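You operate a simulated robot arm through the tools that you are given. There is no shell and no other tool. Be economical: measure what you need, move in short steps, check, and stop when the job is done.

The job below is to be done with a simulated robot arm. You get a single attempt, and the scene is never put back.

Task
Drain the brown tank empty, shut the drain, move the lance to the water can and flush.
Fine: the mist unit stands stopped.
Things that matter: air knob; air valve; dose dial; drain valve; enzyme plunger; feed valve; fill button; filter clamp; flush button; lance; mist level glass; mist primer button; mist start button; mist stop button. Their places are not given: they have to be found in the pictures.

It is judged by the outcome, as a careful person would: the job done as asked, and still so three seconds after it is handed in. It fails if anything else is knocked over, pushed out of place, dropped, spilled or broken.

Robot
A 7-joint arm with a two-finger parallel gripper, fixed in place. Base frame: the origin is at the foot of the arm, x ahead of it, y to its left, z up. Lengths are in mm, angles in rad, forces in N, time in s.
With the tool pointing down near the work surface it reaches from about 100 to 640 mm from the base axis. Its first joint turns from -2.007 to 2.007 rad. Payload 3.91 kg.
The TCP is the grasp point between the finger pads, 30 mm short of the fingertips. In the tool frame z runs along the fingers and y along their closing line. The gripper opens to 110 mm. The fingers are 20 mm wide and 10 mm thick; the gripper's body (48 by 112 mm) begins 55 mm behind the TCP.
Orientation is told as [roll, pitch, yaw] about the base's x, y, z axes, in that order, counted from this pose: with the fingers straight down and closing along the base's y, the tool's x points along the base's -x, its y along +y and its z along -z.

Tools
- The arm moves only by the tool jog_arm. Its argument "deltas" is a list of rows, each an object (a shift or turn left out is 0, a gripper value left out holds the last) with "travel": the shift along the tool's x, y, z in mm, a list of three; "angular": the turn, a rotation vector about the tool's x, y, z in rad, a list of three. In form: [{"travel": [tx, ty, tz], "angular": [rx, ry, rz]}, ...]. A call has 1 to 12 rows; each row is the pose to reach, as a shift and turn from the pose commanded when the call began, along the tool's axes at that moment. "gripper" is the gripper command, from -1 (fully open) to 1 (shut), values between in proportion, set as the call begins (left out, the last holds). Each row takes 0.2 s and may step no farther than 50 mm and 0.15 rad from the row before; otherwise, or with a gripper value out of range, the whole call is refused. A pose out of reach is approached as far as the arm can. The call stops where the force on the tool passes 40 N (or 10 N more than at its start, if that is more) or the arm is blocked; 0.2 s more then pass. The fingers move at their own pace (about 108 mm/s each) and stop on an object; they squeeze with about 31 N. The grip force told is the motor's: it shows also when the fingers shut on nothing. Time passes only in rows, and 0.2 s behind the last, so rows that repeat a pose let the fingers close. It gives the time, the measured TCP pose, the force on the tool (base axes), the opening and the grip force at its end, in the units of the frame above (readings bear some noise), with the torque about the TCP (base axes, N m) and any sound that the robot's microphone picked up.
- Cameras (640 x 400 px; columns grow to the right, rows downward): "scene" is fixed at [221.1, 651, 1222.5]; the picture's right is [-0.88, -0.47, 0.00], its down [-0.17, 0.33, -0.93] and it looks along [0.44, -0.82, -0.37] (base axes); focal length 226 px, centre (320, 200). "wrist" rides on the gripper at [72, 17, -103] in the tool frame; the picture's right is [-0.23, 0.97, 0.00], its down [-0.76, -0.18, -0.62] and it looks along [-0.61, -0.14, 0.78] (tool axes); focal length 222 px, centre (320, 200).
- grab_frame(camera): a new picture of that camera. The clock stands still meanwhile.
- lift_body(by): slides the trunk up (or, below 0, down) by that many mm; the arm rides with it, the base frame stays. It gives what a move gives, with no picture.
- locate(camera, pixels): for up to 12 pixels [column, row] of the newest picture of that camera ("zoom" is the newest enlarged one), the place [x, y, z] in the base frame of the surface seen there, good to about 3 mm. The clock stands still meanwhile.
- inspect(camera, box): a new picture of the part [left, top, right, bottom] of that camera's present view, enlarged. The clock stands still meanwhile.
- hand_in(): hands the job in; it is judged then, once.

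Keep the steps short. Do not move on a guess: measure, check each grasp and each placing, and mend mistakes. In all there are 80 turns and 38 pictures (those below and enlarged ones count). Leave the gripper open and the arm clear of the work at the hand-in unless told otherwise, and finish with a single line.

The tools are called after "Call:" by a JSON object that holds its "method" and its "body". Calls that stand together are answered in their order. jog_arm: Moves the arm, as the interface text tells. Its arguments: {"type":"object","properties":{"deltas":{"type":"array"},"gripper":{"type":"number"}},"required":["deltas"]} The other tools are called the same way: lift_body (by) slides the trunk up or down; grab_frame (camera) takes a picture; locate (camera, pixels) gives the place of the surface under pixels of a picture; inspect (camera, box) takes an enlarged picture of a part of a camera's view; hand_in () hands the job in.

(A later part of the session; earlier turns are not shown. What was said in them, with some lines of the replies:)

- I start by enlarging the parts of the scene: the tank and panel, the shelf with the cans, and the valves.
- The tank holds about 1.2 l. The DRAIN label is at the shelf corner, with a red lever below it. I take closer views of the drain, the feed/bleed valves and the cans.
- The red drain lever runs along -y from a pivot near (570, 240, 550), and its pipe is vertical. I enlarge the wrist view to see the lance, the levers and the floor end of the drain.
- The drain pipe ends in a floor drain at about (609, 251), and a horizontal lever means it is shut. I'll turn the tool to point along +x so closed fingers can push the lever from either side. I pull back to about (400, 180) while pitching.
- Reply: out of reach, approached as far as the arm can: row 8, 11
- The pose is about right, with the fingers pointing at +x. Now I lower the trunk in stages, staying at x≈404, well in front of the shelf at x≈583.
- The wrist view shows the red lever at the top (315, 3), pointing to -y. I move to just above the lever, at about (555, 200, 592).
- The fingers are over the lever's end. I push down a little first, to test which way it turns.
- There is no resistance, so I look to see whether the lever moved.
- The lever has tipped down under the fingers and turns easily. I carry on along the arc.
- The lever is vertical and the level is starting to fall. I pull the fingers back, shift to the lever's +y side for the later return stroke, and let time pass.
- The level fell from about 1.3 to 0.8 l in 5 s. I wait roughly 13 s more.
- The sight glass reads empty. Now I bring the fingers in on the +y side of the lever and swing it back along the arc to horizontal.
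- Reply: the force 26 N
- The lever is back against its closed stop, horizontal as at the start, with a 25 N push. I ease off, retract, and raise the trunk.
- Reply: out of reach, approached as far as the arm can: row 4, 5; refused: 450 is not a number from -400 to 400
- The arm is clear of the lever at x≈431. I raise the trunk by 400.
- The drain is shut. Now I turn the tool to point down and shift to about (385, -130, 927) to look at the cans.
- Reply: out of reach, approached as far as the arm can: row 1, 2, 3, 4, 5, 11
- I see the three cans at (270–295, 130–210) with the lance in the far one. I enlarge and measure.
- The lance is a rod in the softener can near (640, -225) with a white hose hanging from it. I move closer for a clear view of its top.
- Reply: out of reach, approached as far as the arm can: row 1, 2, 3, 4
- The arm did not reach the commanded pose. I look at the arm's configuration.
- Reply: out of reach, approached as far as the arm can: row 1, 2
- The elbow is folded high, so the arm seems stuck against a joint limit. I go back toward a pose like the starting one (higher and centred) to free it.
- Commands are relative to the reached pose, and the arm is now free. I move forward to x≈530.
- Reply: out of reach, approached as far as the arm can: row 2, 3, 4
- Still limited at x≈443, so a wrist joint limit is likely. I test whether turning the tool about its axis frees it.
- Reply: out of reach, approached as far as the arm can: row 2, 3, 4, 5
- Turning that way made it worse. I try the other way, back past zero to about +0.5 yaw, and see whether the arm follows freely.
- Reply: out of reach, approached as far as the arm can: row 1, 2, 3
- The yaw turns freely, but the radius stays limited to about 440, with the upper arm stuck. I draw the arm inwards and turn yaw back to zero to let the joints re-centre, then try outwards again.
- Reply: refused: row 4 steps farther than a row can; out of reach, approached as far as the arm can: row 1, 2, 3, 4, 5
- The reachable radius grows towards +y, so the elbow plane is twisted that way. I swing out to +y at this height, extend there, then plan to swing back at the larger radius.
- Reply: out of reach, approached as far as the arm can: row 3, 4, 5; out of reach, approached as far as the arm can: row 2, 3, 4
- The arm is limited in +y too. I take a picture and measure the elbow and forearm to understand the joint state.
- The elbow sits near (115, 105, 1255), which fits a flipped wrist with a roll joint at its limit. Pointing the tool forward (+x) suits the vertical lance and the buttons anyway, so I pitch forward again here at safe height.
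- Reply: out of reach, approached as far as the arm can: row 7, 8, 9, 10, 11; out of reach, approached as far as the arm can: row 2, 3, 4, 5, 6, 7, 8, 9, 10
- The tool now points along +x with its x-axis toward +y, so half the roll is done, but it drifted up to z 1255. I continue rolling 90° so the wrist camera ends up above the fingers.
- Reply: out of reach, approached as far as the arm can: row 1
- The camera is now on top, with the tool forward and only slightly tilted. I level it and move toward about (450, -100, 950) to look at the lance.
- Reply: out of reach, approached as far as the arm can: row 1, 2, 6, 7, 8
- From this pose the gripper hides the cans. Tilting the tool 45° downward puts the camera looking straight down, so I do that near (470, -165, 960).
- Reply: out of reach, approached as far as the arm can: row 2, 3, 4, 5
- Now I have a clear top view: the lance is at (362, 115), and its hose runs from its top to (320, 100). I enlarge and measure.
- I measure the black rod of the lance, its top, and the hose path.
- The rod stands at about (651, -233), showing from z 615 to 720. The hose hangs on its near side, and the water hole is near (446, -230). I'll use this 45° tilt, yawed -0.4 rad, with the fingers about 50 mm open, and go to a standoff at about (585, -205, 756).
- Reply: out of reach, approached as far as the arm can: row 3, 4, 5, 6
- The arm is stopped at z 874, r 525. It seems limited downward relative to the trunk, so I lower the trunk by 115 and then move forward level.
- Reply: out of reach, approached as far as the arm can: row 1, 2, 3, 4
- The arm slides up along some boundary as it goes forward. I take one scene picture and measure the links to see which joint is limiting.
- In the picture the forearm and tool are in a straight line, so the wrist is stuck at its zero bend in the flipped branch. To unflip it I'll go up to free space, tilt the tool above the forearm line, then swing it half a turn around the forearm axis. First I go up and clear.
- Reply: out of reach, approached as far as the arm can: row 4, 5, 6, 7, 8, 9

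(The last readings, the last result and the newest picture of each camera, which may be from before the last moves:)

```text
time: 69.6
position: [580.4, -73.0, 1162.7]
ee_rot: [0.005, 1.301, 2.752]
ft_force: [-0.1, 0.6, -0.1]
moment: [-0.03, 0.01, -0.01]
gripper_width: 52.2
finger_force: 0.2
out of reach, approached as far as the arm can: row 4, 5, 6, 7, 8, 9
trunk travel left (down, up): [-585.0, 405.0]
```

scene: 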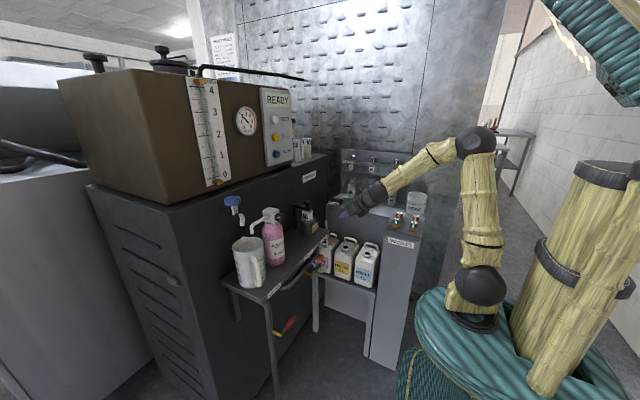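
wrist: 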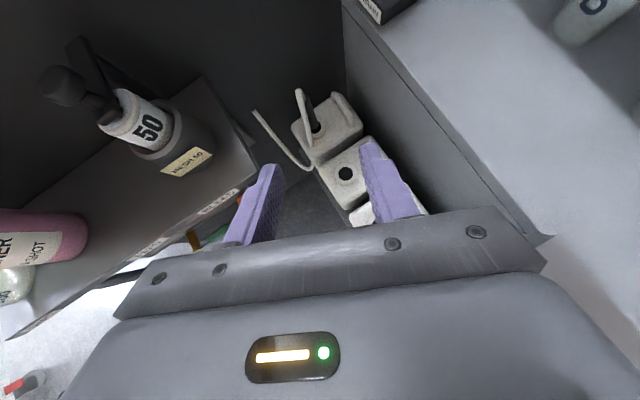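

The tool is now tilted above the forearm line. I test the swing around the forearm axis in one direction.

Call:
{"method": "jog_arm", "body": {"deltas": [{"travel": [-0.9, 14.3, -0.5], "angular": [-0.0718, 0, 0.1317]}, {"travel": [-3.8, 28.4, -2.1], "angular": [-0.1437, 0, 0.2634]}, {"travel": [-8.4, 41.8, -4.6], "angular": [-0.2156, 0, 0.3951]}, {"travel": [-14.7, 54.2, -8], "angular": [-0.2874, 0, 0.5268]}]}}

```text
time: 70.6
position: [547.0, -120.7, 1152.0]
ee_rot: [-0.889, 1.021, 1.49]
ft_force: [0.1, 0.3, -0.5]
moment: [0.02, -0.05, -0.01]
gripper_width: 52.2
finger_force: 0.1
trunk travel left (down, up): [-585.0, 405.0]
```

No limit was met, so this is the freeing direction. I continue the swing to a full half turn.

Call:
{"method": "jog_arm", "body": {"deltas": [{"travel": [-0.9, 14.3, -0.5], "angular": [-0.0718, 0, 0.1317]}, {"travel": [-3.8, 28.4, -2.1], "angular": [-0.1437, 0, 0.2634]}, {"travel": [-8.4, 41.8, -4.6], "angular": [-0.2156, 0, 0.3951]}, {"travel": [-14.7, 54.2, -8], "angular": [-0.2874, 0, 0.5268]}, {"travel": [-22.5, 65.4, -12.3], "angular": [-0.3593, 0, 0.6585]}, {"travel": [-31.8, 75.2, -17.4], "angular": [-0.4311, 0, 0.7902]}, {"travel": [-42.2, 83.3, -23.1], "angular": [-0.503, 0, 0.9219]}, {"travel": [-53.6, 89.5, -29.3], "angular": [-0.5748, 0, 1.0536]}, {"travel": [-59.1, 91.7, -32.4], "angular": [-0.6083, 0, 1.1151]}]}}

Call:
{"method": "jog_arm", "body": {"deltas": [{"travel": [-0.9, 14.3, -0.5], "angular": [-0.0718, 0, 0.1317]}, {"travel": [-3.8, 28.4, -2.1], "angular": [-0.1437, 0, 0.2634]}, {"travel": [-8.4, 41.8, -4.6], "angular": [-0.2156, 0, 0.3951]}, {"travel": [-14.7, 54.2, -8], "angular": [-0.2874, 0, 0.5268]}, {"travel": [-22.5, 65.4, -12.3], "angular": [-0.3593, 0, 0.6585]}, {"travel": [-31.8, 75.2, -17.4], "angular": [-0.4311, 0, 0.7902]}, {"travel": [-42.2, 83.3, -23.1], "angular": [-0.503, 0, 0.9219]}, {"travel": [-53.6, 89.5, -29.3], "angular": [-0.5748, 0, 1.0536]}, {"travel": [-59.1, 91.7, -32.4], "angular": [-0.6083, 0, 1.1151]}]}}

```text
time: 72.6
position: [441.0, -114.0, 1110.8]
ee_rot: [-0.764, 0.144, 0.634]
ft_force: [-0.8, -0.2, 0.4]
moment: [0.06, -0.05, 0.06]
gripper_width: 52.4
finger_force: 0.1
out of reach, approached as far as the arm can: row 6, 7, 8, 9
trunk travel left (down, up): [-585.0, 405.0]
```

```text
time: 74.6
position: [354.6, -251.8, 1004.2]
ee_rot: [-0.028, -0.311, -0.306]
ft_force: [-0.1, 0.1, 0.0]
moment: [-0.01, -0.02, -0.02]
gripper_width: 52.5
finger_force: 0.1
out of reach, approached as far as the arm can: row 4, 5, 6, 7, 8, 9
trunk travel left (down, up): [-585.0, 405.0]
```

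The tool is now near pointing down, with the camera on the base side as at the start. I test whether the reach has been freed by heading to about (500, -150, 1000).

Call:
{"method": "jog_arm", "body": {"deltas": [{"travel": [-25, 35, 9]}, {"travel": [-50, 70, 18]}, {"travel": [-75, 105, 28]}, {"travel": [-101, 141, 37]}]}}

```text
time: 75.6
position: [388.4, -266.0, 994.1]
ee_rot: [-0.036, -0.314, -0.288]
ft_force: [1.0, -0.3, -0.6]
moment: [0.04, 0.0, -0.01]
gripper_width: 52.5
finger_force: 0.1
out of reach, approached as far as the arm can: row 1, 2, 3, 4
trunk travel left (down, up): [-585.0, 405.0]
```

Still bound. I take one more scene picture and measure the links.

Call:
{"method": "grab_frame", "body": {"camera": "scene"}}

```text
6 pictures are left
```

scene: 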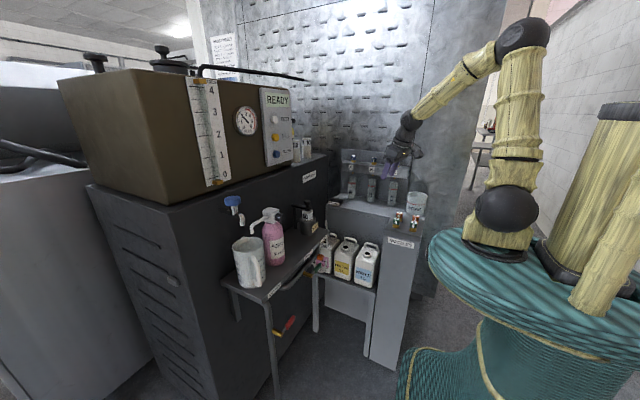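

Call:
{"method": "locate", "body": {"camera": "scene", "pixels": [[523, 40], [520, 90], [515, 150], [505, 210], [500, 245], [480, 60], [450, 85], [420, 110], [407, 125], [402, 150], [545, 60], [500, 270]]}}

```text
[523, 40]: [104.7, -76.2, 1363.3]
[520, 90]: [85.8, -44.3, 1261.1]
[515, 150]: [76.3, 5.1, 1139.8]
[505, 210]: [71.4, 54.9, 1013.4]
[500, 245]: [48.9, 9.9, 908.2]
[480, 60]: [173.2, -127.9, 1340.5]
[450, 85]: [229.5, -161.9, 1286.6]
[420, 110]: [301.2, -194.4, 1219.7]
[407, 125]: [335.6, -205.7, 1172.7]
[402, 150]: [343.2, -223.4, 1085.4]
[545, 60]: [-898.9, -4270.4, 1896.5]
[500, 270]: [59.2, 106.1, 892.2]
```

Measuring the links: the shoulder is at about (50, 0, 994) and the elbow at (95, -134, 1374). The upper arm leans toward about -70°, so joint 1 is near its ±2 rad limit, leaning backwards. To unflip I bring the hand in close and swing it round to the +y side, which should carry the elbow through the vertical.

Call:
{"method": "jog_arm", "body": {"deltas": [{"travel": [25, 27, -9]}, {"travel": [51, 53, -19]}, {"travel": [76, 80, -28]}, {"travel": [102, 106, -38]}, {"travel": [127, 133, -47]}]}}

```text
time: 76.8
position: [273.1, -184.9, 978.0]
ee_rot: [-0.027, -0.312, -0.301]
ft_force: [0.3, -0.4, -0.3]
moment: [-0.01, 0.03, -0.01]
gripper_width: 52.4
finger_force: 0.0
out of reach, approached as far as the arm can: row 1, 2, 3, 4, 5
trunk travel left (down, up): [-585.0, 405.0]
```

The azimuth seems locked with the yaw held. I try turning the tool about the vertical together with the swing.

Call:
{"method": "jog_arm", "body": {"deltas": [{"travel": [0, 0, 0], "angular": [-0.0459, 0, -0.1428]}, {"travel": [0, 0, 0], "angular": [-0.0918, 0, -0.2856]}, {"travel": [0, 20, 0], "angular": [-0.1377, 0, -0.4284]}, {"travel": [0, 40, 0], "angular": [-0.1836, 0, -0.5712]}, {"travel": [5, 70, 0], "angular": [-0.2295, 0, -0.714]}, {"travel": [10, 100, 0], "angular": [-0.2754, 0, -0.8568]}]}}

```text
time: 78.2
position: [315.7, -98.5, 954.7]
ee_rot: [-0.049, -0.268, 0.593]
ft_force: [-0.4, 0.5, 0.7]
moment: [0.0, -0.02, -0.01]
gripper_width: 52.3
finger_force: 0.0
out of reach, approached as far as the arm can: row 2, 3, 4, 5, 6
trunk travel left (down, up): [-585.0, 405.0]
```

That works: the azimuth goes with the tool's yaw. I continue swinging to +y, turning the tool with it.

Call:
{"method": "jog_arm", "body": {"deltas": [{"travel": [-8, 38, 2], "angular": [-0.0331, 0, -0.1205]}, {"travel": [-18, 76, 4], "angular": [-0.0662, 0, -0.241]}, {"travel": [-30, 113, 5], "angular": [-0.0993, 0, -0.3615]}, {"travel": [-45, 150, 6], "angular": [-0.1324, 0, -0.482]}, {"travel": [-62, 186, 8], "angular": [-0.1655, 0, -0.6025]}, {"travel": [-80, 222, 10], "angular": [-0.1986, 0, -0.723]}, {"travel": [-100, 258, 12], "angular": [-0.2317, 0, -0.8435]}, {"travel": [-122, 292, 13], "angular": [-0.2648, 0, -0.964]}]}}

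```text
time: 80.0
position: [237.3, 195.1, 981.1]
ee_rot: [-0.05, -0.26, 1.594]
ft_force: [-1.1, 0.2, -0.4]
moment: [0.01, 0.03, 0.02]
gripper_width: 52.4
finger_force: 0.1
out of reach, approached as far as the arm can: row 1, 2, 3, 4, 5, 6, 7, 8
trunk travel left (down, up): [-585.0, 405.0]
```

Now at azimuth 39° with the tool facing +y. I extend outward toward (150, 420) to pull the elbow through.

Call:
{"method": "jog_arm", "body": {"deltas": [{"travel": [-37, 14, 6.5]}, {"travel": [-74, 28, 13]}, {"travel": [-112, 41, 20]}, {"travel": [-149, 55, 26]}, {"travel": [-186, 69, 33]}, {"travel": [-224, 82, 39]}]}}

```text
time: 81.4
position: [172.7, 237.3, 1010.5]
ee_rot: [-0.052, -0.266, 1.594]
ft_force: [-0.2, 0.1, -0.7]
moment: [0.0, 0.03, -0.01]
gripper_width: 52.3
finger_force: 0.0
out of reach, approached as far as the arm can: row 1, 2, 3, 4, 5, 6
trunk travel left (down, up): [-585.0, 405.0]
```

The azimuth grows but the radius is still bound. I swing further round, turning along.

Call:
{"method": "jog_arm", "body": {"deltas": [{"travel": [-15, 36, 2], "angular": [-0.037, 0, -0.14]}, {"travel": [-28, 74, 4], "angular": [-0.074, 0, -0.28]}, {"travel": [-38, 112, 6], "angular": [-0.111, 0, -0.42]}, {"travel": [-44, 150, 8], "angular": [-0.148, 0, -0.56]}, {"travel": [-46, 190, 10], "angular": [-0.185, 0, -0.7]}, {"travel": [-46, 230, 11], "angular": [-0.222, 0, -0.84]}]}}

Call:
{"method": "jog_arm", "body": {"deltas": [{"travel": [-40, 0, 0]}, {"travel": [-80, 0, 0]}, {"travel": [-120, 0, 0]}, {"travel": [-160, 0, 0]}]}}

```text
time: 82.8
position: [-10.3, 271.7, 975.0]
ee_rot: [-0.203, -0.189, 2.298]
ft_force: [0.8, -1.0, -0.3]
moment: [0.02, 0.02, 0.03]
gripper_width: 52.3
finger_force: 0.1
out of reach, approached as far as the arm can: row 1, 2, 3, 4, 5, 6
trunk travel left (down, up): [-585.0, 405.0]
```

```text
time: 83.8
position: [-59.5, 406.2, 1012.3]
ee_rot: [-0.221, -0.198, 2.293]
ft_force: [-0.4, 0.0, -0.9]
moment: [0.0, 0.02, -0.02]
gripper_width: 52.1
finger_force: 0.0
out of reach, approached as far as the arm can: row 1, 2, 3, 4
trunk travel left (down, up): [-585.0, 405.0]
```

The extension now follows, with radius 410 at azimuth 98°. I extend more and align the tool's heading with the arm.

Call:
{"method": "jog_arm", "body": {"deltas": [{"travel": [-22, -15, 0], "angular": [0.0246, 0.0269, 0.1195]}, {"travel": [-45, -31, 0], "angular": [0.0492, 0.0538, 0.239]}, {"travel": [-68, -46, 0], "angular": [0.0739, 0.0806, 0.3585]}, {"travel": [-91, -62, 0], "angular": [0.0985, 0.1075, 0.478]}]}}

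```text
time: 84.8
position: [67.3, 527.3, 1098.6]
ee_rot: [-0.279, -0.165, 1.925]
ft_force: [1.0, 0.3, -0.5]
moment: [-0.06, 0.11, 0.01]
gripper_width: 52.3
finger_force: 0.0
out of reach, approached as far as the arm can: row 1, 2, 3, 4
trunk travel left (down, up): [-585.0, 405.0]
```

The radius is now 532 at azimuth 83°, so the arm is stretched out freely. I swing it back to the front at this radius, tool turning along.

Call:
{"method": "jog_arm", "body": {"deltas": [{"travel": [29.4, -36.3, 9.2], "angular": [0.0148, 0.0245, 0.0853]}, {"travel": [58.8, -72.6, 18.5], "angular": [0.0296, 0.0489, 0.1706]}, {"travel": [88.2, -108.9, 27.7], "angular": [0.0444, 0.0734, 0.2559]}, {"travel": [117.6, -145.2, 37], "angular": [0.0591, 0.0978, 0.3412]}, {"travel": [158.2, -170, 41], "angular": [0.0739, 0.1223, 0.4266]}, {"travel": [198.8, -194.8, 45], "angular": [0.0887, 0.1467, 0.5119]}, {"travel": [239.4, -219.6, 49], "angular": [0.1035, 0.1712, 0.5972]}, {"travel": [280, -244.4, 53.2], "angular": [0.1183, 0.1956, 0.6825]}, {"travel": [326.7, -254, 51.8], "angular": [0.1331, 0.2201, 0.7678]}, {"travel": [373.4, -263.6, 50.4], "angular": [0.1479, 0.2445, 0.8531]}, {"travel": [420.1, -273.2, 49], "angular": [0.1627, 0.269, 0.9384]}, {"travel": [466.9, -282.9, 47.7], "angular": [0.1774, 0.2934, 1.0237]}]}}

```text
time: 87.4
position: [494.8, 184.8, 1053.8]
ee_rot: [-0.277, -0.171, 0.845]
ft_force: [-0.6, -0.5, 0.2]
moment: [0.02, 0.02, -0.01]
gripper_width: 52.5
finger_force: 0.0
out of reach, approached as far as the arm can: row 2, 3, 5, 6
trunk travel left (down, up): [-585.0, 405.0]
```

The arm followed exactly, so the flip looks undone. I set the grasp attitude (25° forward tilt, yaw -0.5) while moving to about (520, -120, 1000). In the same step I measure the nozzle knobs, so I know what to stay clear of.

Call:
{"method": "jog_arm", "body": {"deltas": [{"travel": [21.8, -20.8, 7.7], "angular": [0.0166, -0.0043, 0.1297]}, {"travel": [43.5, -41.6, 15.4], "angular": [0.0332, -0.0087, 0.2593]}, {"travel": [65.3, -62.4, 23.1], "angular": [0.0499, -0.013, 0.389]}, {"travel": [87, -83.2, 30.8], "angular": [0.0665, -0.0174, 0.5186]}, {"travel": [108.8, -104, 38.5], "angular": [0.0831, -0.0217, 0.6483]}, {"travel": [130.6, -124.8, 46.2], "angular": [0.0997, -0.026, 0.778]}, {"travel": [152.3, -145.6, 53.9], "angular": [0.1163, -0.0304, 0.9076]}, {"travel": [174.1, -166.4, 61.6], "angular": [0.133, -0.0347, 1.0373]}, {"travel": [195.8, -187.2, 69.3], "angular": [0.1496, -0.0391, 1.1669]}, {"travel": [217.6, -208, 77], "angular": [0.1662, -0.0434, 1.2966]}]}}

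Call:
{"method": "locate", "body": {"camera": "scene", "pixels": [[398, 215], [414, 219], [402, 212], [416, 216], [416, 195], [421, 236], [388, 232], [325, 240], [334, 225], [367, 245]]}}

```text
time: 89.6
position: [370.6, -305.0, 1041.9]
ee_rot: [-0.01, -0.475, -0.394]
ft_force: [-0.2, 0.2, 0.6]
moment: [0.02, -0.02, -0.06]
gripper_width: 52.3
finger_force: 0.0
out of reach, approached as far as the arm can: row 1, 2, 3, 4, 5, 6, 7, 8, 9, 10
trunk travel left (down, up): [-585.0, 405.0]
```

```text
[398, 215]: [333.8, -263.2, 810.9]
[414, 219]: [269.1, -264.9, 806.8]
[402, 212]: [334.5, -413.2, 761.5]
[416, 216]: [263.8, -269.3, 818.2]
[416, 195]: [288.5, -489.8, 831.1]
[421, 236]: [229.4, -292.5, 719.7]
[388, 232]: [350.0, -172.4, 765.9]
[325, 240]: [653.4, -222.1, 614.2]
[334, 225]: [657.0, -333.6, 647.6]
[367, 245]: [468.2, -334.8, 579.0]
```

The flags show that only yaw is limited: when the tool's heading exceeds the arm's azimuth the arm reaches fully, as on the swing at r 528. So I roll the tool the free way by half a turn about its own axis. The camera then sits on the far side, which also keeps it clear of the nozzle post (top z 765, knobs 818).

Call:
{"method": "jog_arm", "body": {"deltas": [{"travel": [0, 5, 0], "angular": [0, 0, -0.145]}, {"travel": [0, 15, 0], "angular": [0, 0, -0.29]}, {"travel": [1, 30, 0], "angular": [0, 0, -0.435]}, {"travel": [1, 47, 0], "angular": [0, 0, -0.58]}, {"travel": [2, 64, -1], "angular": [0, 0, -0.725]}, {"travel": [2, 81, -1], "angular": [0, 0, -0.87]}, {"travel": [3, 98, -1], "angular": [0, 0, -1.015]}, {"travel": [3, 115, -1], "angular": [0, 0, -1.16]}, {"travel": [4, 132, -2], "angular": [0, 0, -1.305]}, {"travel": [4, 149, -2], "angular": [0, 0, -1.45]}, {"travel": [4, 166, -2], "angular": [0, 0, -1.57]}]}}

```text
time: 92.0
position: [435.7, -150.0, 1039.8]
ee_rot: [-0.475, 0.012, 1.175]
ft_force: [-0.2, -0.2, -0.3]
moment: [0.0, 0.02, 0.04]
gripper_width: 52.3
finger_force: 0.0
trunk travel left (down, up): [-585.0, 405.0]
```

There were no limits at all. I do the second half and move forward a little.

Call:
{"method": "jog_arm", "body": {"deltas": [{"travel": [-1, -7, 3], "angular": [0, 0, -0.145]}, {"travel": [-2, -13, 7], "angular": [0, 0, -0.29]}, {"travel": [-3, -20, 10], "angular": [0, 0, -0.435]}, {"travel": [-4, -26, 14], "angular": [0, 0, -0.58]}, {"travel": [-5, -33, 17], "angular": [0, 0, -0.725]}, {"travel": [-6, -40, 20], "angular": [0, 0, -0.87]}, {"travel": [-8, -46, 24], "angular": [0, 0, -1.015]}, {"travel": [-9, -53, 27], "angular": [0, 0, -1.16]}, {"travel": [-10, -60, 30], "angular": [0, 0, -1.305]}, {"travel": [-11, -66, 34], "angular": [0, 0, -1.45]}, {"travel": [-12, -72.5, 37.3], "angular": [0, 0, -1.57]}]}}

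```text
time: 94.4
position: [516.8, -172.7, 1041.2]
ee_rot: [0.013, 0.473, 2.751]
ft_force: [0.1, -0.6, -0.3]
moment: [0.0, 0.01, 0.01]
gripper_width: 52.2
finger_force: 0.2
trunk travel left (down, up): [-585.0, 405.0]
```

Free and unflagged. I now lower the trunk by 270, to z≈771, which keeps the wrist well bent for both the lance and the water can, and look with the wrist camera.

Call:
{"method": "lift_body", "body": {"by": -270}}

Call:
{"method": "grab_frame", "body": {"camera": "wrist"}}

```text
time: 97.1
position: [516.3, -171.6, 771.3]
ee_rot: [0.009, 0.474, 2.747]
ft_force: [-0.6, -0.5, 0.2]
moment: [-0.02, 0.0, 0.04]
gripper_width: 51.9
finger_force: 0.0
trunk travel left (down, up): [-315.0, 675.0]
```

```text
5 pictures are left
```

wrist: 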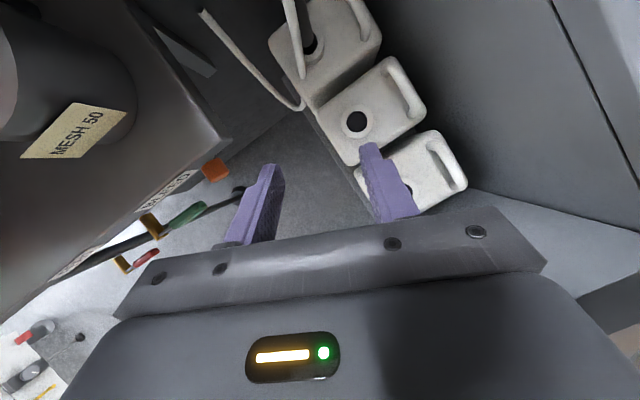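

I measure the rod, the hose, the holes and the neck tops from this nearer view.

Call:
{"method": "locate", "body": {"camera": "wrist", "pixels": [[306, 10], [308, 25], [311, 40], [291, 10], [296, 40], [301, 72], [316, 50], [356, 121], [343, 125], [368, 130], [409, 191], [365, 10]]}}

```text
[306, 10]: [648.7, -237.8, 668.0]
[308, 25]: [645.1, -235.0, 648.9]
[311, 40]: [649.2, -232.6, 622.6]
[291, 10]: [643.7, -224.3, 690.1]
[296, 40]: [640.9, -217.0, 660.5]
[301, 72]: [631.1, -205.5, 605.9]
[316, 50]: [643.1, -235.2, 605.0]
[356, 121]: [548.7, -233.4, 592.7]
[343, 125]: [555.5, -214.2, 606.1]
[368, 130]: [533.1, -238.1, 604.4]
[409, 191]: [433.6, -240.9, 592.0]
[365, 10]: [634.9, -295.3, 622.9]
```

The rod's axis is about (651, -236), and the hose hangs off it toward (-0.55, +0.84). I'll turn the heading 0.6 rad further so the hose lies behind the rod rather than between the pads, and go to the standoff at (629, -201, 766).

Call:
{"method": "jog_arm", "body": {"deltas": [{"travel": [0, 0, -10], "angular": [-0.0685, 0, 0.1335]}, {"travel": [25, -4, 8], "angular": [-0.137, 0, 0.267]}, {"travel": [60, -9, 32], "angular": [-0.2055, 0, 0.4005]}, {"travel": [100.6, -15.7, 57.4], "angular": [-0.274, 0, 0.534]}]}}

```text
time: 98.1
position: [630.2, -203.0, 764.4]
ee_rot: [0.008, 0.48, 2.145]
ft_force: [-0.6, -0.1, -0.4]
moment: [-0.01, -0.02, 0.02]
gripper_width: 52.3
finger_force: 0.1
trunk travel left (down, up): [-315.0, 675.0]
```

Exactly there. I advance 87 mm along the tool axis to the rod, then close.

Call:
{"method": "jog_arm", "body": {"deltas": [{"travel": [0, 0, 30]}, {"travel": [-1, 0, 60]}, {"travel": [-1, 0.5, 87]}]}}

Call:
{"method": "jog_arm", "body": {"deltas": [{"travel": [0, 0, 0]}, {"travel": [0, 0, 0]}, {"travel": [0, 0, 0]}], "gripper": 1}}

```text
time: 98.9
position: [650.1, -236.6, 687.0]
ee_rot: [0.01, 0.48, 2.146]
ft_force: [-0.2, -0.8, 0.3]
moment: [0.03, 0.01, 0.02]
gripper_width: 52.2
finger_force: 0.2
trunk travel left (down, up): [-315.0, 675.0]
```

```text
time: 99.7
position: [651.0, -236.3, 686.8]
ee_rot: [0.007, 0.48, 2.148]
ft_force: [4.3, 2.8, 1.5]
moment: [0.23, -0.52, -0.01]
gripper_width: 19.0
finger_force: 30.8
trunk travel left (down, up): [-315.0, 675.0]
```

It is gripped at 19 mm. I lift straight up with the trunk, first by 40 mm to check.

Call:
{"method": "lift_body", "body": {"by": 40}}

```text
time: 100.5
position: [649.8, -236.2, 727.5]
ee_rot: [0.007, 0.48, 2.147]
ft_force: [-0.4, 5.6, 0.7]
moment: [0.76, 0.1, -0.02]
gripper_width: 18.7
finger_force: 31.4
trunk travel left (down, up): [-355.0, 635.0]
```

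The side force is small. I lift another 115 mm and take a picture to see the rod's lower end.

Call:
{"method": "lift_body", "body": {"by": 115}}

Call:
{"method": "inspect", "body": {"camera": "scene", "box": [290, 170, 400, 290]}}

```text
time: 102.0
position: [650.2, -237.0, 841.6]
ee_rot: [0.01, 0.48, 2.147]
ft_force: [0.4, 0.5, -2.3]
moment: [0.04, -0.04, -0.01]
gripper_width: 18.8
finger_force: 31.1
trunk travel left (down, up): [-470.0, 520.0]
```

```text
3.33 times, centred on (345, 230) of scene
```

zoom: 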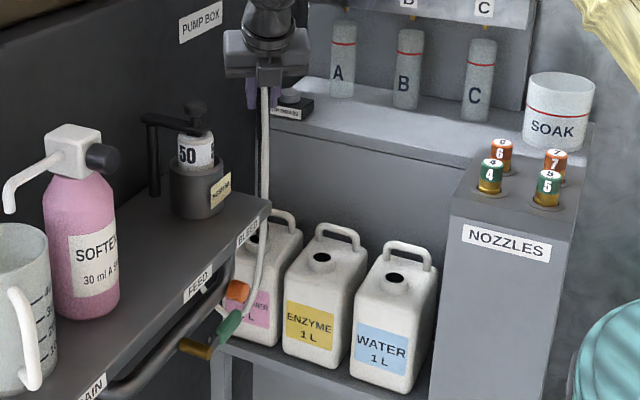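

The lance hangs free. I measure the dark rod beside the hose, its lower end, and the water neck.

Call:
{"method": "locate", "body": {"camera": "zoom", "pixels": [[259, 120], [259, 150], [259, 170], [259, 185], [259, 200], [259, 215], [265, 150], [259, 230], [396, 278], [389, 277], [403, 280], [396, 271]]}}

```text
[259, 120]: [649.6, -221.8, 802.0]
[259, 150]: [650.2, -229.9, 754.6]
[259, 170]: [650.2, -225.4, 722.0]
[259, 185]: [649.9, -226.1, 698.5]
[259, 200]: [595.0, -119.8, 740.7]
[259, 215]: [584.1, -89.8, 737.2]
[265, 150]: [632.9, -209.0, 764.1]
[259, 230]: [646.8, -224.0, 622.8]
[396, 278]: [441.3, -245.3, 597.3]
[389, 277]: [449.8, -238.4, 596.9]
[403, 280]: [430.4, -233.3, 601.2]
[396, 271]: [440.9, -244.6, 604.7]
```

The rod hangs vertical under the TCP at (650, -235) and its end is clear above the neck (≥645, since the can floor was at about 490). I raise 15 mm and carry it over the enzyme can, stopping about 30 mm short of the water hole to measure it.

Call:
{"method": "jog_arm", "body": {"deltas": [{"travel": [6.9, 0, -13.3]}, {"travel": [-1, 16, -18]}, {"travel": [-11, 34, -24]}, {"travel": [-21, 52, -31]}, {"travel": [-31, 70, -36]}, {"travel": [-41, 88, -42]}, {"travel": [-51, 106, -47]}, {"travel": [-61, 123, -52]}, {"travel": [-71, 136, -56]}, {"travel": [-79, 146.6, -57.7]}]}}

Call:
{"method": "grab_frame", "body": {"camera": "wrist"}}

```text
time: 104.2
position: [472.8, -236.1, 857.0]
ee_rot: [0.008, 0.481, 2.146]
ft_force: [1.1, -0.4, -1.3]
moment: [0.0, -0.01, 0.0]
gripper_width: 18.6
finger_force: 30.8
trunk travel left (down, up): [-470.0, 520.0]
```

```text
3 pictures are left
```

wrist: 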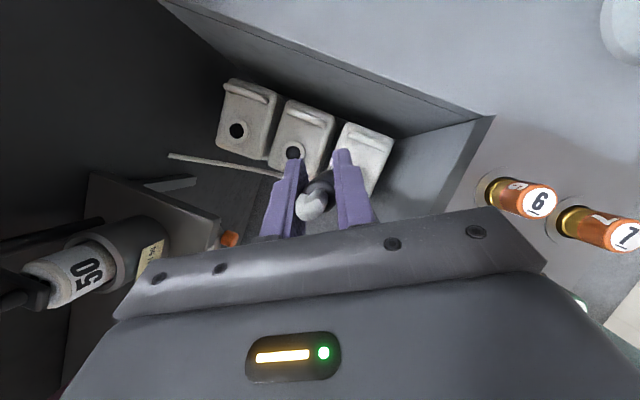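

The water hole is hidden by the right finger, but the softener and enzyme holes and all three handles are visible. I measure them to derive the water hole by spacing and cross-check it against earlier readings.

Call:
{"method": "locate", "body": {"camera": "wrist", "pixels": [[237, 131], [229, 128], [245, 134], [237, 123], [293, 152], [293, 145], [301, 154], [246, 87], [307, 110], [368, 132], [312, 200], [318, 187]]}}

```text
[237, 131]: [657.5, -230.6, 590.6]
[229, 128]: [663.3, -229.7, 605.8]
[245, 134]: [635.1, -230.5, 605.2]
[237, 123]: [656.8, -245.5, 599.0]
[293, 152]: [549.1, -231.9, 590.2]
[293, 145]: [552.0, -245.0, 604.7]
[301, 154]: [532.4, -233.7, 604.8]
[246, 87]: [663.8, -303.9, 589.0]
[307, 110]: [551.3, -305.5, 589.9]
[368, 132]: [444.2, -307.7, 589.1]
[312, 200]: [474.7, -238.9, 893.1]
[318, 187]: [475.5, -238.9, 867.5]
```

The estimates agree on the water hole at about (443.5, -231.5), with neck top z 605. The rod's top is 36 mm above the TCP, so it has not slipped. I centre over the hole and descend slowly to just above the neck.

Call:
{"method": "jog_arm", "body": {"deltas": [{"travel": [-6, 7, -3]}, {"travel": [-12, 15, -6]}, {"travel": [-17.6, 22.1, -9.2]}, {"travel": [-17.6, 22.1, -9.2]}, {"travel": [-22.2, 22.1, -0.3]}, {"travel": [-26.8, 22.1, 8.5]}, {"travel": [-31.5, 22.1, 17.4]}, {"travel": [-34, 22.1, 22]}]}}

Call:
{"method": "inspect", "body": {"camera": "scene", "box": [335, 190, 400, 270]}}

```text
time: 106.0
position: [443.7, -231.3, 822.0]
ee_rot: [0.008, 0.48, 2.147]
ft_force: [0.0, -0.4, -0.5]
moment: [0.0, -0.01, 0.0]
gripper_width: 18.4
finger_force: 31.1
trunk travel left (down, up): [-470.0, 520.0]
```

```text
5.00 times, centred on (368, 230) of scene
```

zoom: 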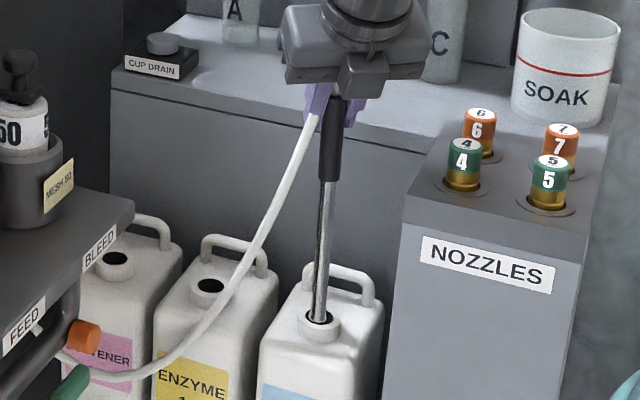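

A clear view: the thin metal tip is right at the water neck's hole (319, 320). I continue down slowly, watching the force.

Call:
{"method": "jog_arm", "body": {"deltas": [{"travel": [-3.7, 0, 7.1]}, {"travel": [-7.4, 0, 14.2]}, {"travel": [-11.1, 0, 21.3]}, {"travel": [-14.8, 0, 28.4]}, {"travel": [-18.5, 0, 35.5]}, {"travel": [-22.2, 0, 42.6]}, {"travel": [-25.9, 0, 49.7]}, {"travel": [-29.6, 0, 56.8]}]}}

```text
time: 107.8
position: [444.1, -229.4, 758.2]
ee_rot: [0.009, 0.479, 2.148]
ft_force: [-0.1, -0.8, -1.3]
moment: [-0.01, 0.0, -0.02]
gripper_width: 18.4
finger_force: 31.4
trunk travel left (down, up): [-470.0, 520.0]
```

There is no contact force, so the rod is going into the can. I go down the remaining 68 mm.

Call:
{"method": "jog_arm", "body": {"deltas": [{"travel": [-4, 0.5, 7.8]}, {"travel": [-8, 1, 15.5]}, {"travel": [-12, 1.1, 23]}, {"travel": [-16, 1.1, 31]}, {"travel": [-20, 1.1, 39]}, {"travel": [-24, 1.1, 47]}, {"travel": [-27, 1.1, 54]}, {"travel": [-29.9, 1.1, 61.1]}]}}

```text
time: 109.2
position: [447.3, -232.4, 707.6]
ee_rot: [0.003, 0.486, 2.15]
ft_force: [6.8, 0.5, 6.0]
moment: [0.26, 1.73, -0.28]
gripper_width: 18.8
finger_force: 31.1
trunk travel left (down, up): [-470.0, 520.0]
stopped in row 7: the force on the tool passed its limit at 44 N (the readings are from after the stop); the commanded pose is now the measured one
```

It stopped at z 707 with a side load. The gripper's body corner is most likely touching the nozzle post's top edge (z≈765), while the lance is already over 100 mm into the can. I back up 6 mm and check that the load clears.

Call:
{"method": "jog_arm", "body": {"deltas": [{"travel": [2.8, 0, -5.3]}, {"travel": [2.8, 0, -5.3]}]}}

Call:
{"method": "inspect", "body": {"camera": "scene", "box": [335, 190, 400, 270]}}

```text
time: 109.8
position: [445.9, -232.8, 714.2]
ee_rot: [0.007, 0.487, 2.15]
ft_force: [-1.9, 0.0, -0.9]
moment: [-0.04, 0.21, 0.0]
gripper_width: 18.6
finger_force: 30.5
trunk travel left (down, up): [-470.0, 520.0]
```

```text
5.00 times, centred on (368, 230) of scene
```

zoom: 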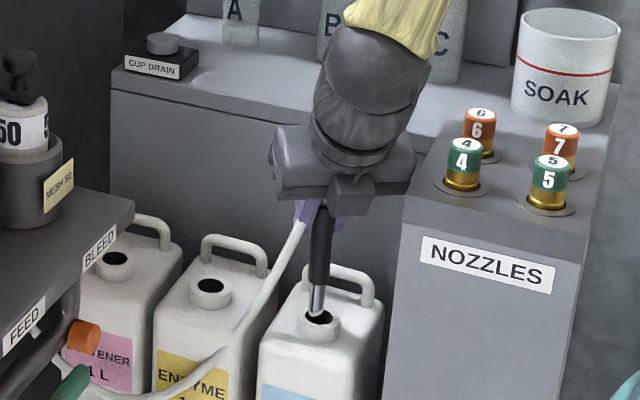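

The load is gone. The gripper's corner was against the post, and the lance stands in the water neck with its handle about 20 mm above it. I open the fingers partly, so it settles, guided by the neck, and then back straight out along the tool axis.

Call:
{"method": "jog_arm", "body": {"deltas": [{"travel": [0, 0, 0]}, {"travel": [0, 0, 0]}, {"travel": [0, 0, 0]}], "gripper": 0.25}}

Call:
{"method": "jog_arm", "body": {"deltas": [{"travel": [0, 0, -15]}, {"travel": [0, 0, -30]}, {"travel": [0, 0, -50]}, {"travel": [0, 0, -75]}, {"travel": [0, 0, -105]}]}}

Call:
{"method": "grab_frame", "body": {"camera": "wrist"}}

```text
time: 110.7
position: [446.2, -232.3, 714.8]
ee_rot: [0.004, 0.488, 2.15]
ft_force: [0.0, 0.0, 0.4]
moment: [0.03, 0.0, 0.0]
gripper_width: 41.1
finger_force: 0.1
trunk travel left (down, up): [-470.0, 520.0]
```

```text
time: 111.8
position: [419.2, -191.0, 807.4]
ee_rot: [0.005, 0.487, 2.152]
ft_force: [0.9, 0.0, -0.1]
moment: [0.01, 0.02, 0.0]
gripper_width: 41.1
finger_force: 0.1
trunk travel left (down, up): [-470.0, 520.0]
```

```text
0 pictures are left
```

wrist: 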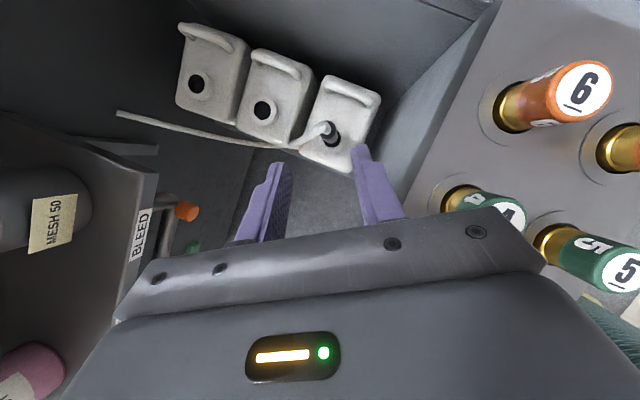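

That was the last picture. It shows the lance standing in the water can at (330, 130), its hose draped freely and the fingers clear. Next is the FLUSH button, measured at (750, -10, 1076). I go up first, then turn the tool to a 30° decline facing +x at about (480, -60, 1090), with the fingers closed.

Call:
{"method": "jog_arm", "body": {"deltas": [{"travel": [14, 0, -26.5]}, {"travel": [28, 0, -53]}, {"travel": [32.6, -15.4, -82], "angular": [0.0869, 0.0641, -0.0902]}, {"travel": [37.3, -30.7, -111.2], "angular": [0.1738, 0.1282, -0.1804]}, {"travel": [41.9, -46.1, -140.2], "angular": [0.2606, 0.1924, -0.2706]}, {"travel": [46.6, -61.4, -169.4], "angular": [0.3475, 0.2565, -0.3608]}, {"travel": [51.2, -76.8, -198.4], "angular": [0.4344, 0.3206, -0.4509]}, {"travel": [55.9, -92.2, -227.6], "angular": [0.5213, 0.3848, -0.5411]}, {"travel": [60.5, -107.5, -256.6], "angular": [0.6081, 0.4489, -0.6313]}, {"travel": [65.2, -122.9, -285.7], "angular": [0.695, 0.513, -0.7215]}], "gripper": 1}}

```text
time: 114.0
position: [480.0, -60.5, 1090.0]
ee_rot: [0.006, 1.044, -3.139]
ft_force: [-0.4, 0.7, 0.6]
moment: [0.0, -0.02, 0.01]
gripper_width: 0.0
finger_force: 30.8
trunk travel left (down, up): [-470.0, 520.0]
```

Exact. I move to just before the button, TCP at (690, -10.5, 1086), which puts the tips about 30 mm from it.

Call:
{"method": "jog_arm", "body": {"deltas": [{"travel": [17, -8.3, 30.6]}, {"travel": [34, -16.7, 61.1]}, {"travel": [51, -25, 91.7]}, {"travel": [68, -33.3, 122.3]}, {"travel": [85, -41.7, 152.8]}, {"travel": [102.2, -50, 183.4]}]}}

```text
time: 115.5
position: [617.3, -25.1, 1092.4]
ee_rot: [0.009, 1.044, -3.138]
ft_force: [-0.4, 2.0, 0.3]
moment: [-0.06, 0.01, -0.08]
gripper_width: 0.3
finger_force: 30.8
out of reach, approached as far as the arm can: row 4, 5, 6
trunk travel left (down, up): [-470.0, 520.0]
```

The bend limit is near again at this relative height. Lowering the trunk makes the forearm shallower, so I lower it by 150 (there is free space below down to the bench items at about z 900) and raise the arm back up while moving forward.

Call:
{"method": "jog_arm", "body": {"deltas": [{"travel": [-10, 0, -25]}, {"travel": [-20, 0, -50]}]}}

Call:
{"method": "lift_body", "body": {"by": -130}}

Call:
{"method": "jog_arm", "body": {"deltas": [{"travel": [35, 0, -20]}, {"travel": [70, 0, -40]}, {"travel": [105, 0, -60]}, {"travel": [130, -4, -75]}]}}

```text
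time: 116.0
position: [563.0, -28.5, 1100.6]
ee_rot: [0.006, 1.042, -3.142]
ft_force: [0.4, -0.4, 0.4]
moment: [-0.05, -0.01, -0.04]
gripper_width: 0.2
finger_force: 30.7
trunk travel left (down, up): [-470.0, 520.0]
```

```text
time: 117.6
position: [563.9, -30.0, 971.3]
ee_rot: [0.004, 1.044, -3.141]
ft_force: [-0.5, 0.5, 0.2]
moment: [0.02, 0.02, 0.02]
gripper_width: 0.0
finger_force: 30.7
trunk travel left (down, up): [-340.0, 650.0]
```

```text
time: 118.6
position: [564.0, -24.6, 1122.4]
ee_rot: [0.006, 1.042, -3.143]
ft_force: [0.1, -0.8, 0.7]
moment: [-0.02, 0.0, 0.02]
gripper_width: 0.1
finger_force: 31.0
trunk travel left (down, up): [-340.0, 650.0]
```

No limit this time. I go forward to (690, -10.5, 1086).

Call:
{"method": "jog_arm", "body": {"deltas": [{"travel": [8, -3.5, 32]}, {"travel": [16, -7, 63.5]}, {"travel": [24, -10.5, 95]}, {"travel": [32.3, -14, 127]}]}}

```text
time: 119.6
position: [618.4, -26.6, 1075.2]
ee_rot: [0.003, 1.046, -3.142]
ft_force: [-0.2, -0.1, 0.0]
moment: [-0.01, 0.0, 0.0]
gripper_width: 0.1
finger_force: 31.3
out of reach, approached as far as the arm can: row 2, 3, 4
trunk travel left (down, up): [-340.0, 650.0]
```

The arm stops at x≈618 again, likely a roll-type limit given this heading. I test a heading turned by -0.3 rad while moving forward.

Call:
{"method": "jog_arm", "body": {"deltas": [{"travel": [0, 0, 0], "angular": [-0.1295, 0, 0.0755]}, {"travel": [0, 0, 0], "angular": [-0.259, 0, 0.151]}, {"travel": [12, -5, 16], "angular": [-0.259, 0, 0.151]}, {"travel": [24.4, -10, 32], "angular": [-0.259, 0, 0.151]}]}}

```text
time: 120.6
position: [596.2, -36.0, 1071.4]
ee_rot: [0.004, 1.045, 2.841]
ft_force: [0.4, -0.3, -0.3]
moment: [-0.03, -0.01, 0.01]
gripper_width: 0.0
finger_force: 31.0
out of reach, approached as far as the arm can: row 1, 2, 3, 4
trunk travel left (down, up): [-340.0, 650.0]
```

That was worse, so I try the other way, heading +0.3, and test forward.

Call:
{"method": "jog_arm", "body": {"deltas": [{"travel": [0, 0, 0], "angular": [0.1295, 0, -0.0755]}, {"travel": [0, 0, 0], "angular": [0.259, 0, -0.151]}, {"travel": [0, 0, 0], "angular": [0.3885, 0, -0.2265]}, {"travel": [0, 0, 0], "angular": [0.518, 0, -0.302]}, {"travel": [15, -15, 22], "angular": [0.518, 0, -0.302]}, {"travel": [30, -30, 44], "angular": [0.518, 0, -0.302]}]}}

```text
time: 122.0
position: [610.3, 17.8, 1071.6]
ee_rot: [0.017, 1.042, -2.842]
ft_force: [-0.2, 0.7, 0.5]
moment: [0.0, -0.02, -0.01]
gripper_width: 0.2
finger_force: 30.9
out of reach, approached as far as the arm can: row 4, 5, 6
trunk travel left (down, up): [-340.0, 650.0]
```

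The radius limit is the same either way, so it is reach, not roll. A steeper 45° decline with a higher trunk brings the shoulder nearer the button's height. I back off, set heading 0 and a 45° decline, and raise the trunk.

Call:
{"method": "jog_arm", "body": {"deltas": [{"travel": [-21, 4, -9], "angular": [-0.0863, -0.0867, 0.0503]}, {"travel": [-42, 8, -19], "angular": [-0.1727, -0.1733, 0.1007]}, {"travel": [-62.8, 11.9, -28.3], "angular": [-0.259, -0.26, 0.151]}]}}

Call:
{"method": "lift_body", "body": {"by": 250}}

```text
time: 122.8
position: [560.7, -11.9, 1034.7]
ee_rot: [0.058, 0.786, -3.103]
ft_force: [-0.2, 0.8, 1.0]
moment: [0.0, -0.03, 0.01]
gripper_width: 0.0
finger_force: 31.5
trunk travel left (down, up): [-340.0, 650.0]
```

```text
time: 125.4
position: [560.8, -10.9, 1284.2]
ee_rot: [0.057, 0.786, -3.102]
ft_force: [-0.7, 0.9, 0.0]
moment: [0.03, -0.03, -0.01]
gripper_width: 0.1
finger_force: 30.9
trunk travel left (down, up): [-590.0, 400.0]
```

Now I lower the arm to z≈1100 and then go forward in the same attitude.

Call:
{"method": "jog_arm", "body": {"deltas": [{"travel": [-31, 0, 31]}, {"travel": [-62, 0, 62]}, {"travel": [-93, 0, 93]}, {"travel": [-130, 0, 130]}, {"travel": [-104, 2, 156]}, {"travel": [-78, 3, 182]}, {"travel": [-52, 4, 208]}, {"travel": [-38, 4, 222]}]}}

```text
refused: row 4 steps farther than a row can; nothing moved
```

Call:
{"method": "jog_arm", "body": {"deltas": [{"travel": [-31, 0, 31]}, {"travel": [-62, 0, 62]}, {"travel": [-93, 0, 93]}, {"travel": [-124, 0, 124]}, {"travel": [-130, 0, 130]}, {"travel": [-104, 2, 156]}, {"travel": [-78, 3, 182]}, {"travel": [-52, 4, 208]}, {"travel": [-38, 4, 222]}]}}

```text
time: 127.4
position: [577.6, -42.6, 1134.0]
ee_rot: [0.058, 0.785, -3.102]
ft_force: [-0.2, -1.4, 0.7]
moment: [0.0, -0.03, -0.01]
gripper_width: 0.0
finger_force: 30.6
out of reach, approached as far as the arm can: row 6, 7, 8, 9
trunk travel left (down, up): [-590.0, 400.0]
```

The arm is again in the folded-shoulder state, drifting to -y as it did the second time. The cure that worked was to come in, swing round to the +y side with the heading following, and extend there. I repeat that in free space at the same heights: retract, swing about 105°, then extend.

Call:
{"method": "jog_arm", "body": {"deltas": [{"travel": [-45, 0, -17], "angular": [0, -0.09, 0]}, {"travel": [-90, 0, -34], "angular": [0, -0.18, 0]}, {"travel": [-135, 0, -51], "angular": [0, -0.27, 0]}, {"travel": [-180, 0, -68], "angular": [0, -0.36, 0]}, {"travel": [-226, 0, -85], "angular": [0, -0.45, 0]}]}}

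Call:
{"method": "jog_arm", "body": {"deltas": [{"travel": [-3.1, -47.4, -1.1], "angular": [0.0462, 0, -0.1322]}, {"travel": [-12.5, -94, -4.4], "angular": [0.0924, 0, -0.2643]}, {"travel": [-27.9, -138.6, -9.7], "angular": [0.1386, 0, -0.3965]}, {"travel": [-49, -180.6, -17.1], "angular": [0.1848, 0, -0.5286]}, {"travel": [-75.5, -219, -26.4], "angular": [0.231, 0, -0.6608]}, {"travel": [-106.7, -253.2, -37.3], "angular": [0.2772, 0, -0.793]}, {"travel": [-142.2, -282.4, -49.7], "angular": [0.3234, 0, -0.9251]}, {"travel": [-181.1, -306, -63.3], "angular": [0.3696, 0, -1.0573]}, {"travel": [-222.8, -323.7, -77.9], "angular": [0.4158, 0, -1.1894]}, {"travel": [-266.4, -335, -93.1], "angular": [0.462, 0, -1.3216]}]}}

Call:
{"method": "jog_arm", "body": {"deltas": [{"travel": [-3.1, -47.4, -1.1], "angular": [0.0462, 0, -0.1322]}, {"travel": [-12.5, -94, -4.4], "angular": [0.0924, 0, -0.2643]}, {"travel": [-27.9, -138.6, -9.7], "angular": [0.1386, 0, -0.3965]}]}}

Call:
{"method": "jog_arm", "body": {"deltas": [{"travel": [47, 0, 0]}, {"travel": [94, 0, 1]}, {"travel": [141, 0, 2]}, {"travel": [190, 0, 2]}]}}

```text
time: 128.6
position: [359.7, -45.6, 1036.4]
ee_rot: [0.043, 0.333, -3.125]
ft_force: [0.3, -0.1, 0.6]
moment: [0.0, 0.0, 0.02]
gripper_width: 0.2
finger_force: 31.5
trunk travel left (down, up): [-590.0, 400.0]
```

```text
time: 130.8
position: [75.5, 282.3, 1019.8]
ee_rot: [0.021, 0.307, -1.737]
ft_force: [-0.9, -0.8, 0.5]
moment: [0.01, -0.01, 0.0]
gripper_width: 0.2
finger_force: 30.6
out of reach, approached as far as the arm can: row 10
trunk travel left (down, up): [-590.0, 400.0]
```

```text
time: 131.7
position: [-17.2, 293.3, 985.5]
ee_rot: [0.02, 0.32, -1.534]
ft_force: [-0.6, -0.1, 0.3]
moment: [0.02, 0.02, 0.01]
gripper_width: 0.0
finger_force: 30.6
out of reach, approached as far as the arm can: row 1, 2, 3
trunk travel left (down, up): [-590.0, 400.0]
stopped in row 3: the arm was blocked; the commanded pose is now the measured one
```

```text
time: 132.7
position: [-28.6, 475.2, 1044.6]
ee_rot: [0.022, 0.319, -1.531]
ft_force: [-0.5, -0.9, 0.3]
moment: [0.0, -0.02, -0.01]
gripper_width: 0.0
finger_force: 31.2
out of reach, approached as far as the arm can: row 1
trunk travel left (down, up): [-590.0, 400.0]
```

Freed: the extension to r 476 went through without flags. I extend to r≈560 and swing back to the front at that radius, staying extended all the way.

Call:
{"method": "jog_arm", "body": {"deltas": [{"travel": [40, 0, 13]}, {"travel": [80, 0, 27]}]}}

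Call:
{"method": "jog_arm", "body": {"deltas": [{"travel": [-1.8, 45.9, -0.6], "angular": [-0.0257, 0, 0.0778]}, {"travel": [-7.1, 91.4, -2.4], "angular": [-0.0515, 0, 0.1556]}, {"travel": [-16, 136.4, -5.3], "angular": [-0.0772, 0, 0.2335]}, {"travel": [-28.4, 180.4, -9.4], "angular": [-0.103, 0, 0.3113]}, {"travel": [-44.1, 223.2, -14.6], "angular": [-0.1287, 0, 0.3891]}, {"travel": [-63.1, 264.5, -20.9], "angular": [-0.1545, 0, 0.4669]}, {"travel": [-85.3, 304.1, -28.2], "angular": [-0.1802, 0, 0.5447]}, {"travel": [-110.4, 341.6, -36.5], "angular": [-0.206, 0, 0.6225]}, {"travel": [-138.4, 376.8, -45.7], "angular": [-0.2317, 0, 0.7004]}, {"travel": [-169.1, 409.4, -55.9], "angular": [-0.2575, 0, 0.7782]}]}}

Call:
{"method": "jog_arm", "body": {"deltas": [{"travel": [-1.8, 45.9, -0.6], "angular": [-0.0257, 0, 0.0778]}, {"travel": [-7.1, 91.4, -2.4], "angular": [-0.0515, 0, 0.1556]}, {"travel": [-16, 136.4, -5.3], "angular": [-0.0772, 0, 0.2335]}, {"travel": [-28.4, 180.4, -9.4], "angular": [-0.103, 0, 0.3113]}, {"travel": [-44.1, 223.2, -14.6], "angular": [-0.1287, 0, 0.3891]}, {"travel": [-63.1, 264.5, -20.9], "angular": [-0.1545, 0, 0.4669]}, {"travel": [-85.3, 304.1, -28.2], "angular": [-0.1802, 0, 0.5447]}, {"travel": [-110.4, 341.6, -36.5], "angular": [-0.206, 0, 0.6225]}, {"travel": [-138.4, 376.8, -45.7], "angular": [-0.2317, 0, 0.7004]}, {"travel": [-169.1, 409.4, -55.9], "angular": [-0.2575, 0, 0.7782]}]}}

```text
time: 133.3
position: [-29.9, 560.4, 1041.3]
ee_rot: [0.018, 0.319, -1.533]
ft_force: [-0.4, -0.1, 0.2]
moment: [0.0, -0.01, 0.02]
gripper_width: 0.0
finger_force: 31.3
trunk travel left (down, up): [-590.0, 400.0]
```

```text
time: 135.5
position: [389.7, 392.7, 1049.5]
ee_rot: [0.011, 0.334, -2.354]
ft_force: [0.8, 0.6, 0.9]
moment: [0.03, -0.01, 0.02]
gripper_width: 0.0
finger_force: 31.0
trunk travel left (down, up): [-590.0, 400.0]
```

```text
time: 137.7
position: [547.4, -21.3, 1051.9]
ee_rot: [-0.002, 0.338, 3.106]
ft_force: [-0.3, -0.9, 0.3]
moment: [0.02, 0.01, -0.01]
gripper_width: 0.1
finger_force: 31.3
trunk travel left (down, up): [-590.0, 400.0]
5 turns are left
```

Back at the front with no flags. Now, staying extended, I tilt to a 45° decline and go to the pre-press point, TCP (692, -10.5, 1089), about 30 mm before the FLUSH button.

Call:
{"method": "jog_arm", "body": {"deltas": [{"travel": [30, -3, 3], "angular": [0.0023, 0.0894, -0.0066]}, {"travel": [59, -6, 5], "angular": [0.0046, 0.1788, -0.0132]}, {"travel": [89, -9.5, 8], "angular": [0.007, 0.2682, -0.0198]}, {"travel": [119, -12.7, 10], "angular": [0.0093, 0.3576, -0.0264]}, {"travel": [148.3, -15.9, 12.9], "angular": [0.0116, 0.447, -0.033]}]}}

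```text
time: 138.9
position: [693.4, -9.7, 1089.4]
ee_rot: [0.008, 0.786, -3.137]
ft_force: [-0.7, -0.1, 0.0]
moment: [-0.02, 0.0, 0.03]
gripper_width: 0.0
finger_force: 31.3
trunk travel left (down, up): [-590.0, 400.0]
4 turns are left
```

In place, with free space ahead. I press slowly straight along +x, watching force and sound.

Call:
{"method": "jog_arm", "body": {"deltas": [{"travel": [8.5, 0, 8.5]}, {"travel": [14.1, 0, 14.1]}, {"travel": [17, 0, 17]}, {"travel": [19, 0, 19]}, {"travel": [21, 0, 21]}, {"travel": [23, 0, 23]}, {"travel": [25, 0, 25]}, {"travel": [26.5, 0, 26.5]}]}}

```text
time: 140.7
position: [730.0, -10.6, 1090.8]
ee_rot: [0.008, 0.783, -3.136]
ft_force: [-20.6, 1.6, -5.1]
moment: [-0.05, 0.41, -0.01]
gripper_width: 0.0
finger_force: 31.1
trunk travel left (down, up): [-590.0, 400.0]
heard: click
3 turns are left
```

A click was heard at 20 N, so FLUSH is pressed. I back straight off, open the gripper when clear, and let the flush run a few seconds.

Call:
{"method": "jog_arm", "body": {"deltas": [{"travel": [-10, 0, -10]}, {"travel": [-35, 0, -35]}, {"travel": [-65, 0, -65]}, {"travel": [-90, 0, -90]}]}}

Call:
{"method": "jog_arm", "body": {"deltas": [{"travel": [0, 0, 0]}, {"travel": [0, 0, 0]}, {"travel": [0, 0, 0]}, {"travel": [0, 0, 0]}, {"travel": [0, 0, 0]}, {"travel": [0, 0, 0]}, {"travel": [0, 0, 0]}, {"travel": [0, 0, 0]}, {"travel": [0, 0, 0]}, {"travel": [0, 0, 0]}, {"travel": [0, 0, 0]}, {"travel": [0, 0, 0]}], "gripper": -1}}

Call:
{"method": "jog_arm", "body": {"deltas": [{"travel": [0, 0, 0]}, {"travel": [0, 0, 0]}, {"travel": [0, 0, 0]}, {"travel": [0, 0, 0]}, {"travel": [0, 0, 0]}, {"travel": [0, 0, 0]}, {"travel": [0, 0, 0]}, {"travel": [0, 0, 0]}, {"travel": [0, 0, 0]}, {"travel": [0, 0, 0]}, {"travel": [0, 0, 0]}, {"travel": [0, 0, 0]}]}}

Call:
{"method": "jog_arm", "body": {"deltas": [{"travel": [0, 0, 0]}, {"travel": [0, 0, 0]}, {"travel": [0, 0, 0]}, {"travel": [0, 0, 0]}, {"travel": [0, 0, 0]}, {"travel": [0, 0, 0]}, {"travel": [0, 0, 0]}, {"travel": [0, 0, 0]}, {"travel": [0, 0, 0]}, {"travel": [0, 0, 0]}, {"travel": [0, 0, 0]}, {"travel": [0, 0, 0]}]}}

```text
time: 141.7
position: [605.1, -9.9, 1088.9]
ee_rot: [0.008, 0.786, -3.137]
ft_force: [0.3, -0.1, 0.4]
moment: [-0.04, -0.02, -0.01]
gripper_width: 0.0
finger_force: 31.0
trunk travel left (down, up): [-590.0, 400.0]
```

```text
time: 144.3
position: [604.8, -11.3, 1089.3]
ee_rot: [0.008, 0.786, -3.139]
ft_force: [-0.2, 0.0, 0.3]
moment: [0.03, 0.03, 0.02]
gripper_width: 110.1
finger_force: 0.1
trunk travel left (down, up): [-590.0, 400.0]
```

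```text
time: 146.9
position: [605.7, -10.9, 1087.8]
ee_rot: [0.009, 0.787, -3.137]
ft_force: [-1.1, 0.5, -1.6]
moment: [0.02, -0.01, 0.02]
gripper_width: 109.6
finger_force: 0.0
trunk travel left (down, up): [-590.0, 400.0]
```

```text
time: 149.5
position: [605.8, -11.1, 1088.7]
ee_rot: [0.009, 0.786, -3.137]
ft_force: [0.7, -0.7, -0.2]
moment: [-0.01, -0.03, 0.0]
gripper_width: 110.0
finger_force: 0.0
trunk travel left (down, up): [-590.0, 400.0]
2 turns are left
```

The tank is drained, the drain is shut, the lance is in the water can and FLUSH has clicked. The gripper is open and the arm is clear, so I hand in.

Call:
{"method": "hand_in", "body": {}}

```text
The job is handed in.
```

Handed in: the tank drained to empty, the drain is shut, the lance is in the water can and the FLUSH button clicked when pressed, but I had no pictures left to confirm on the display that the flush ran.
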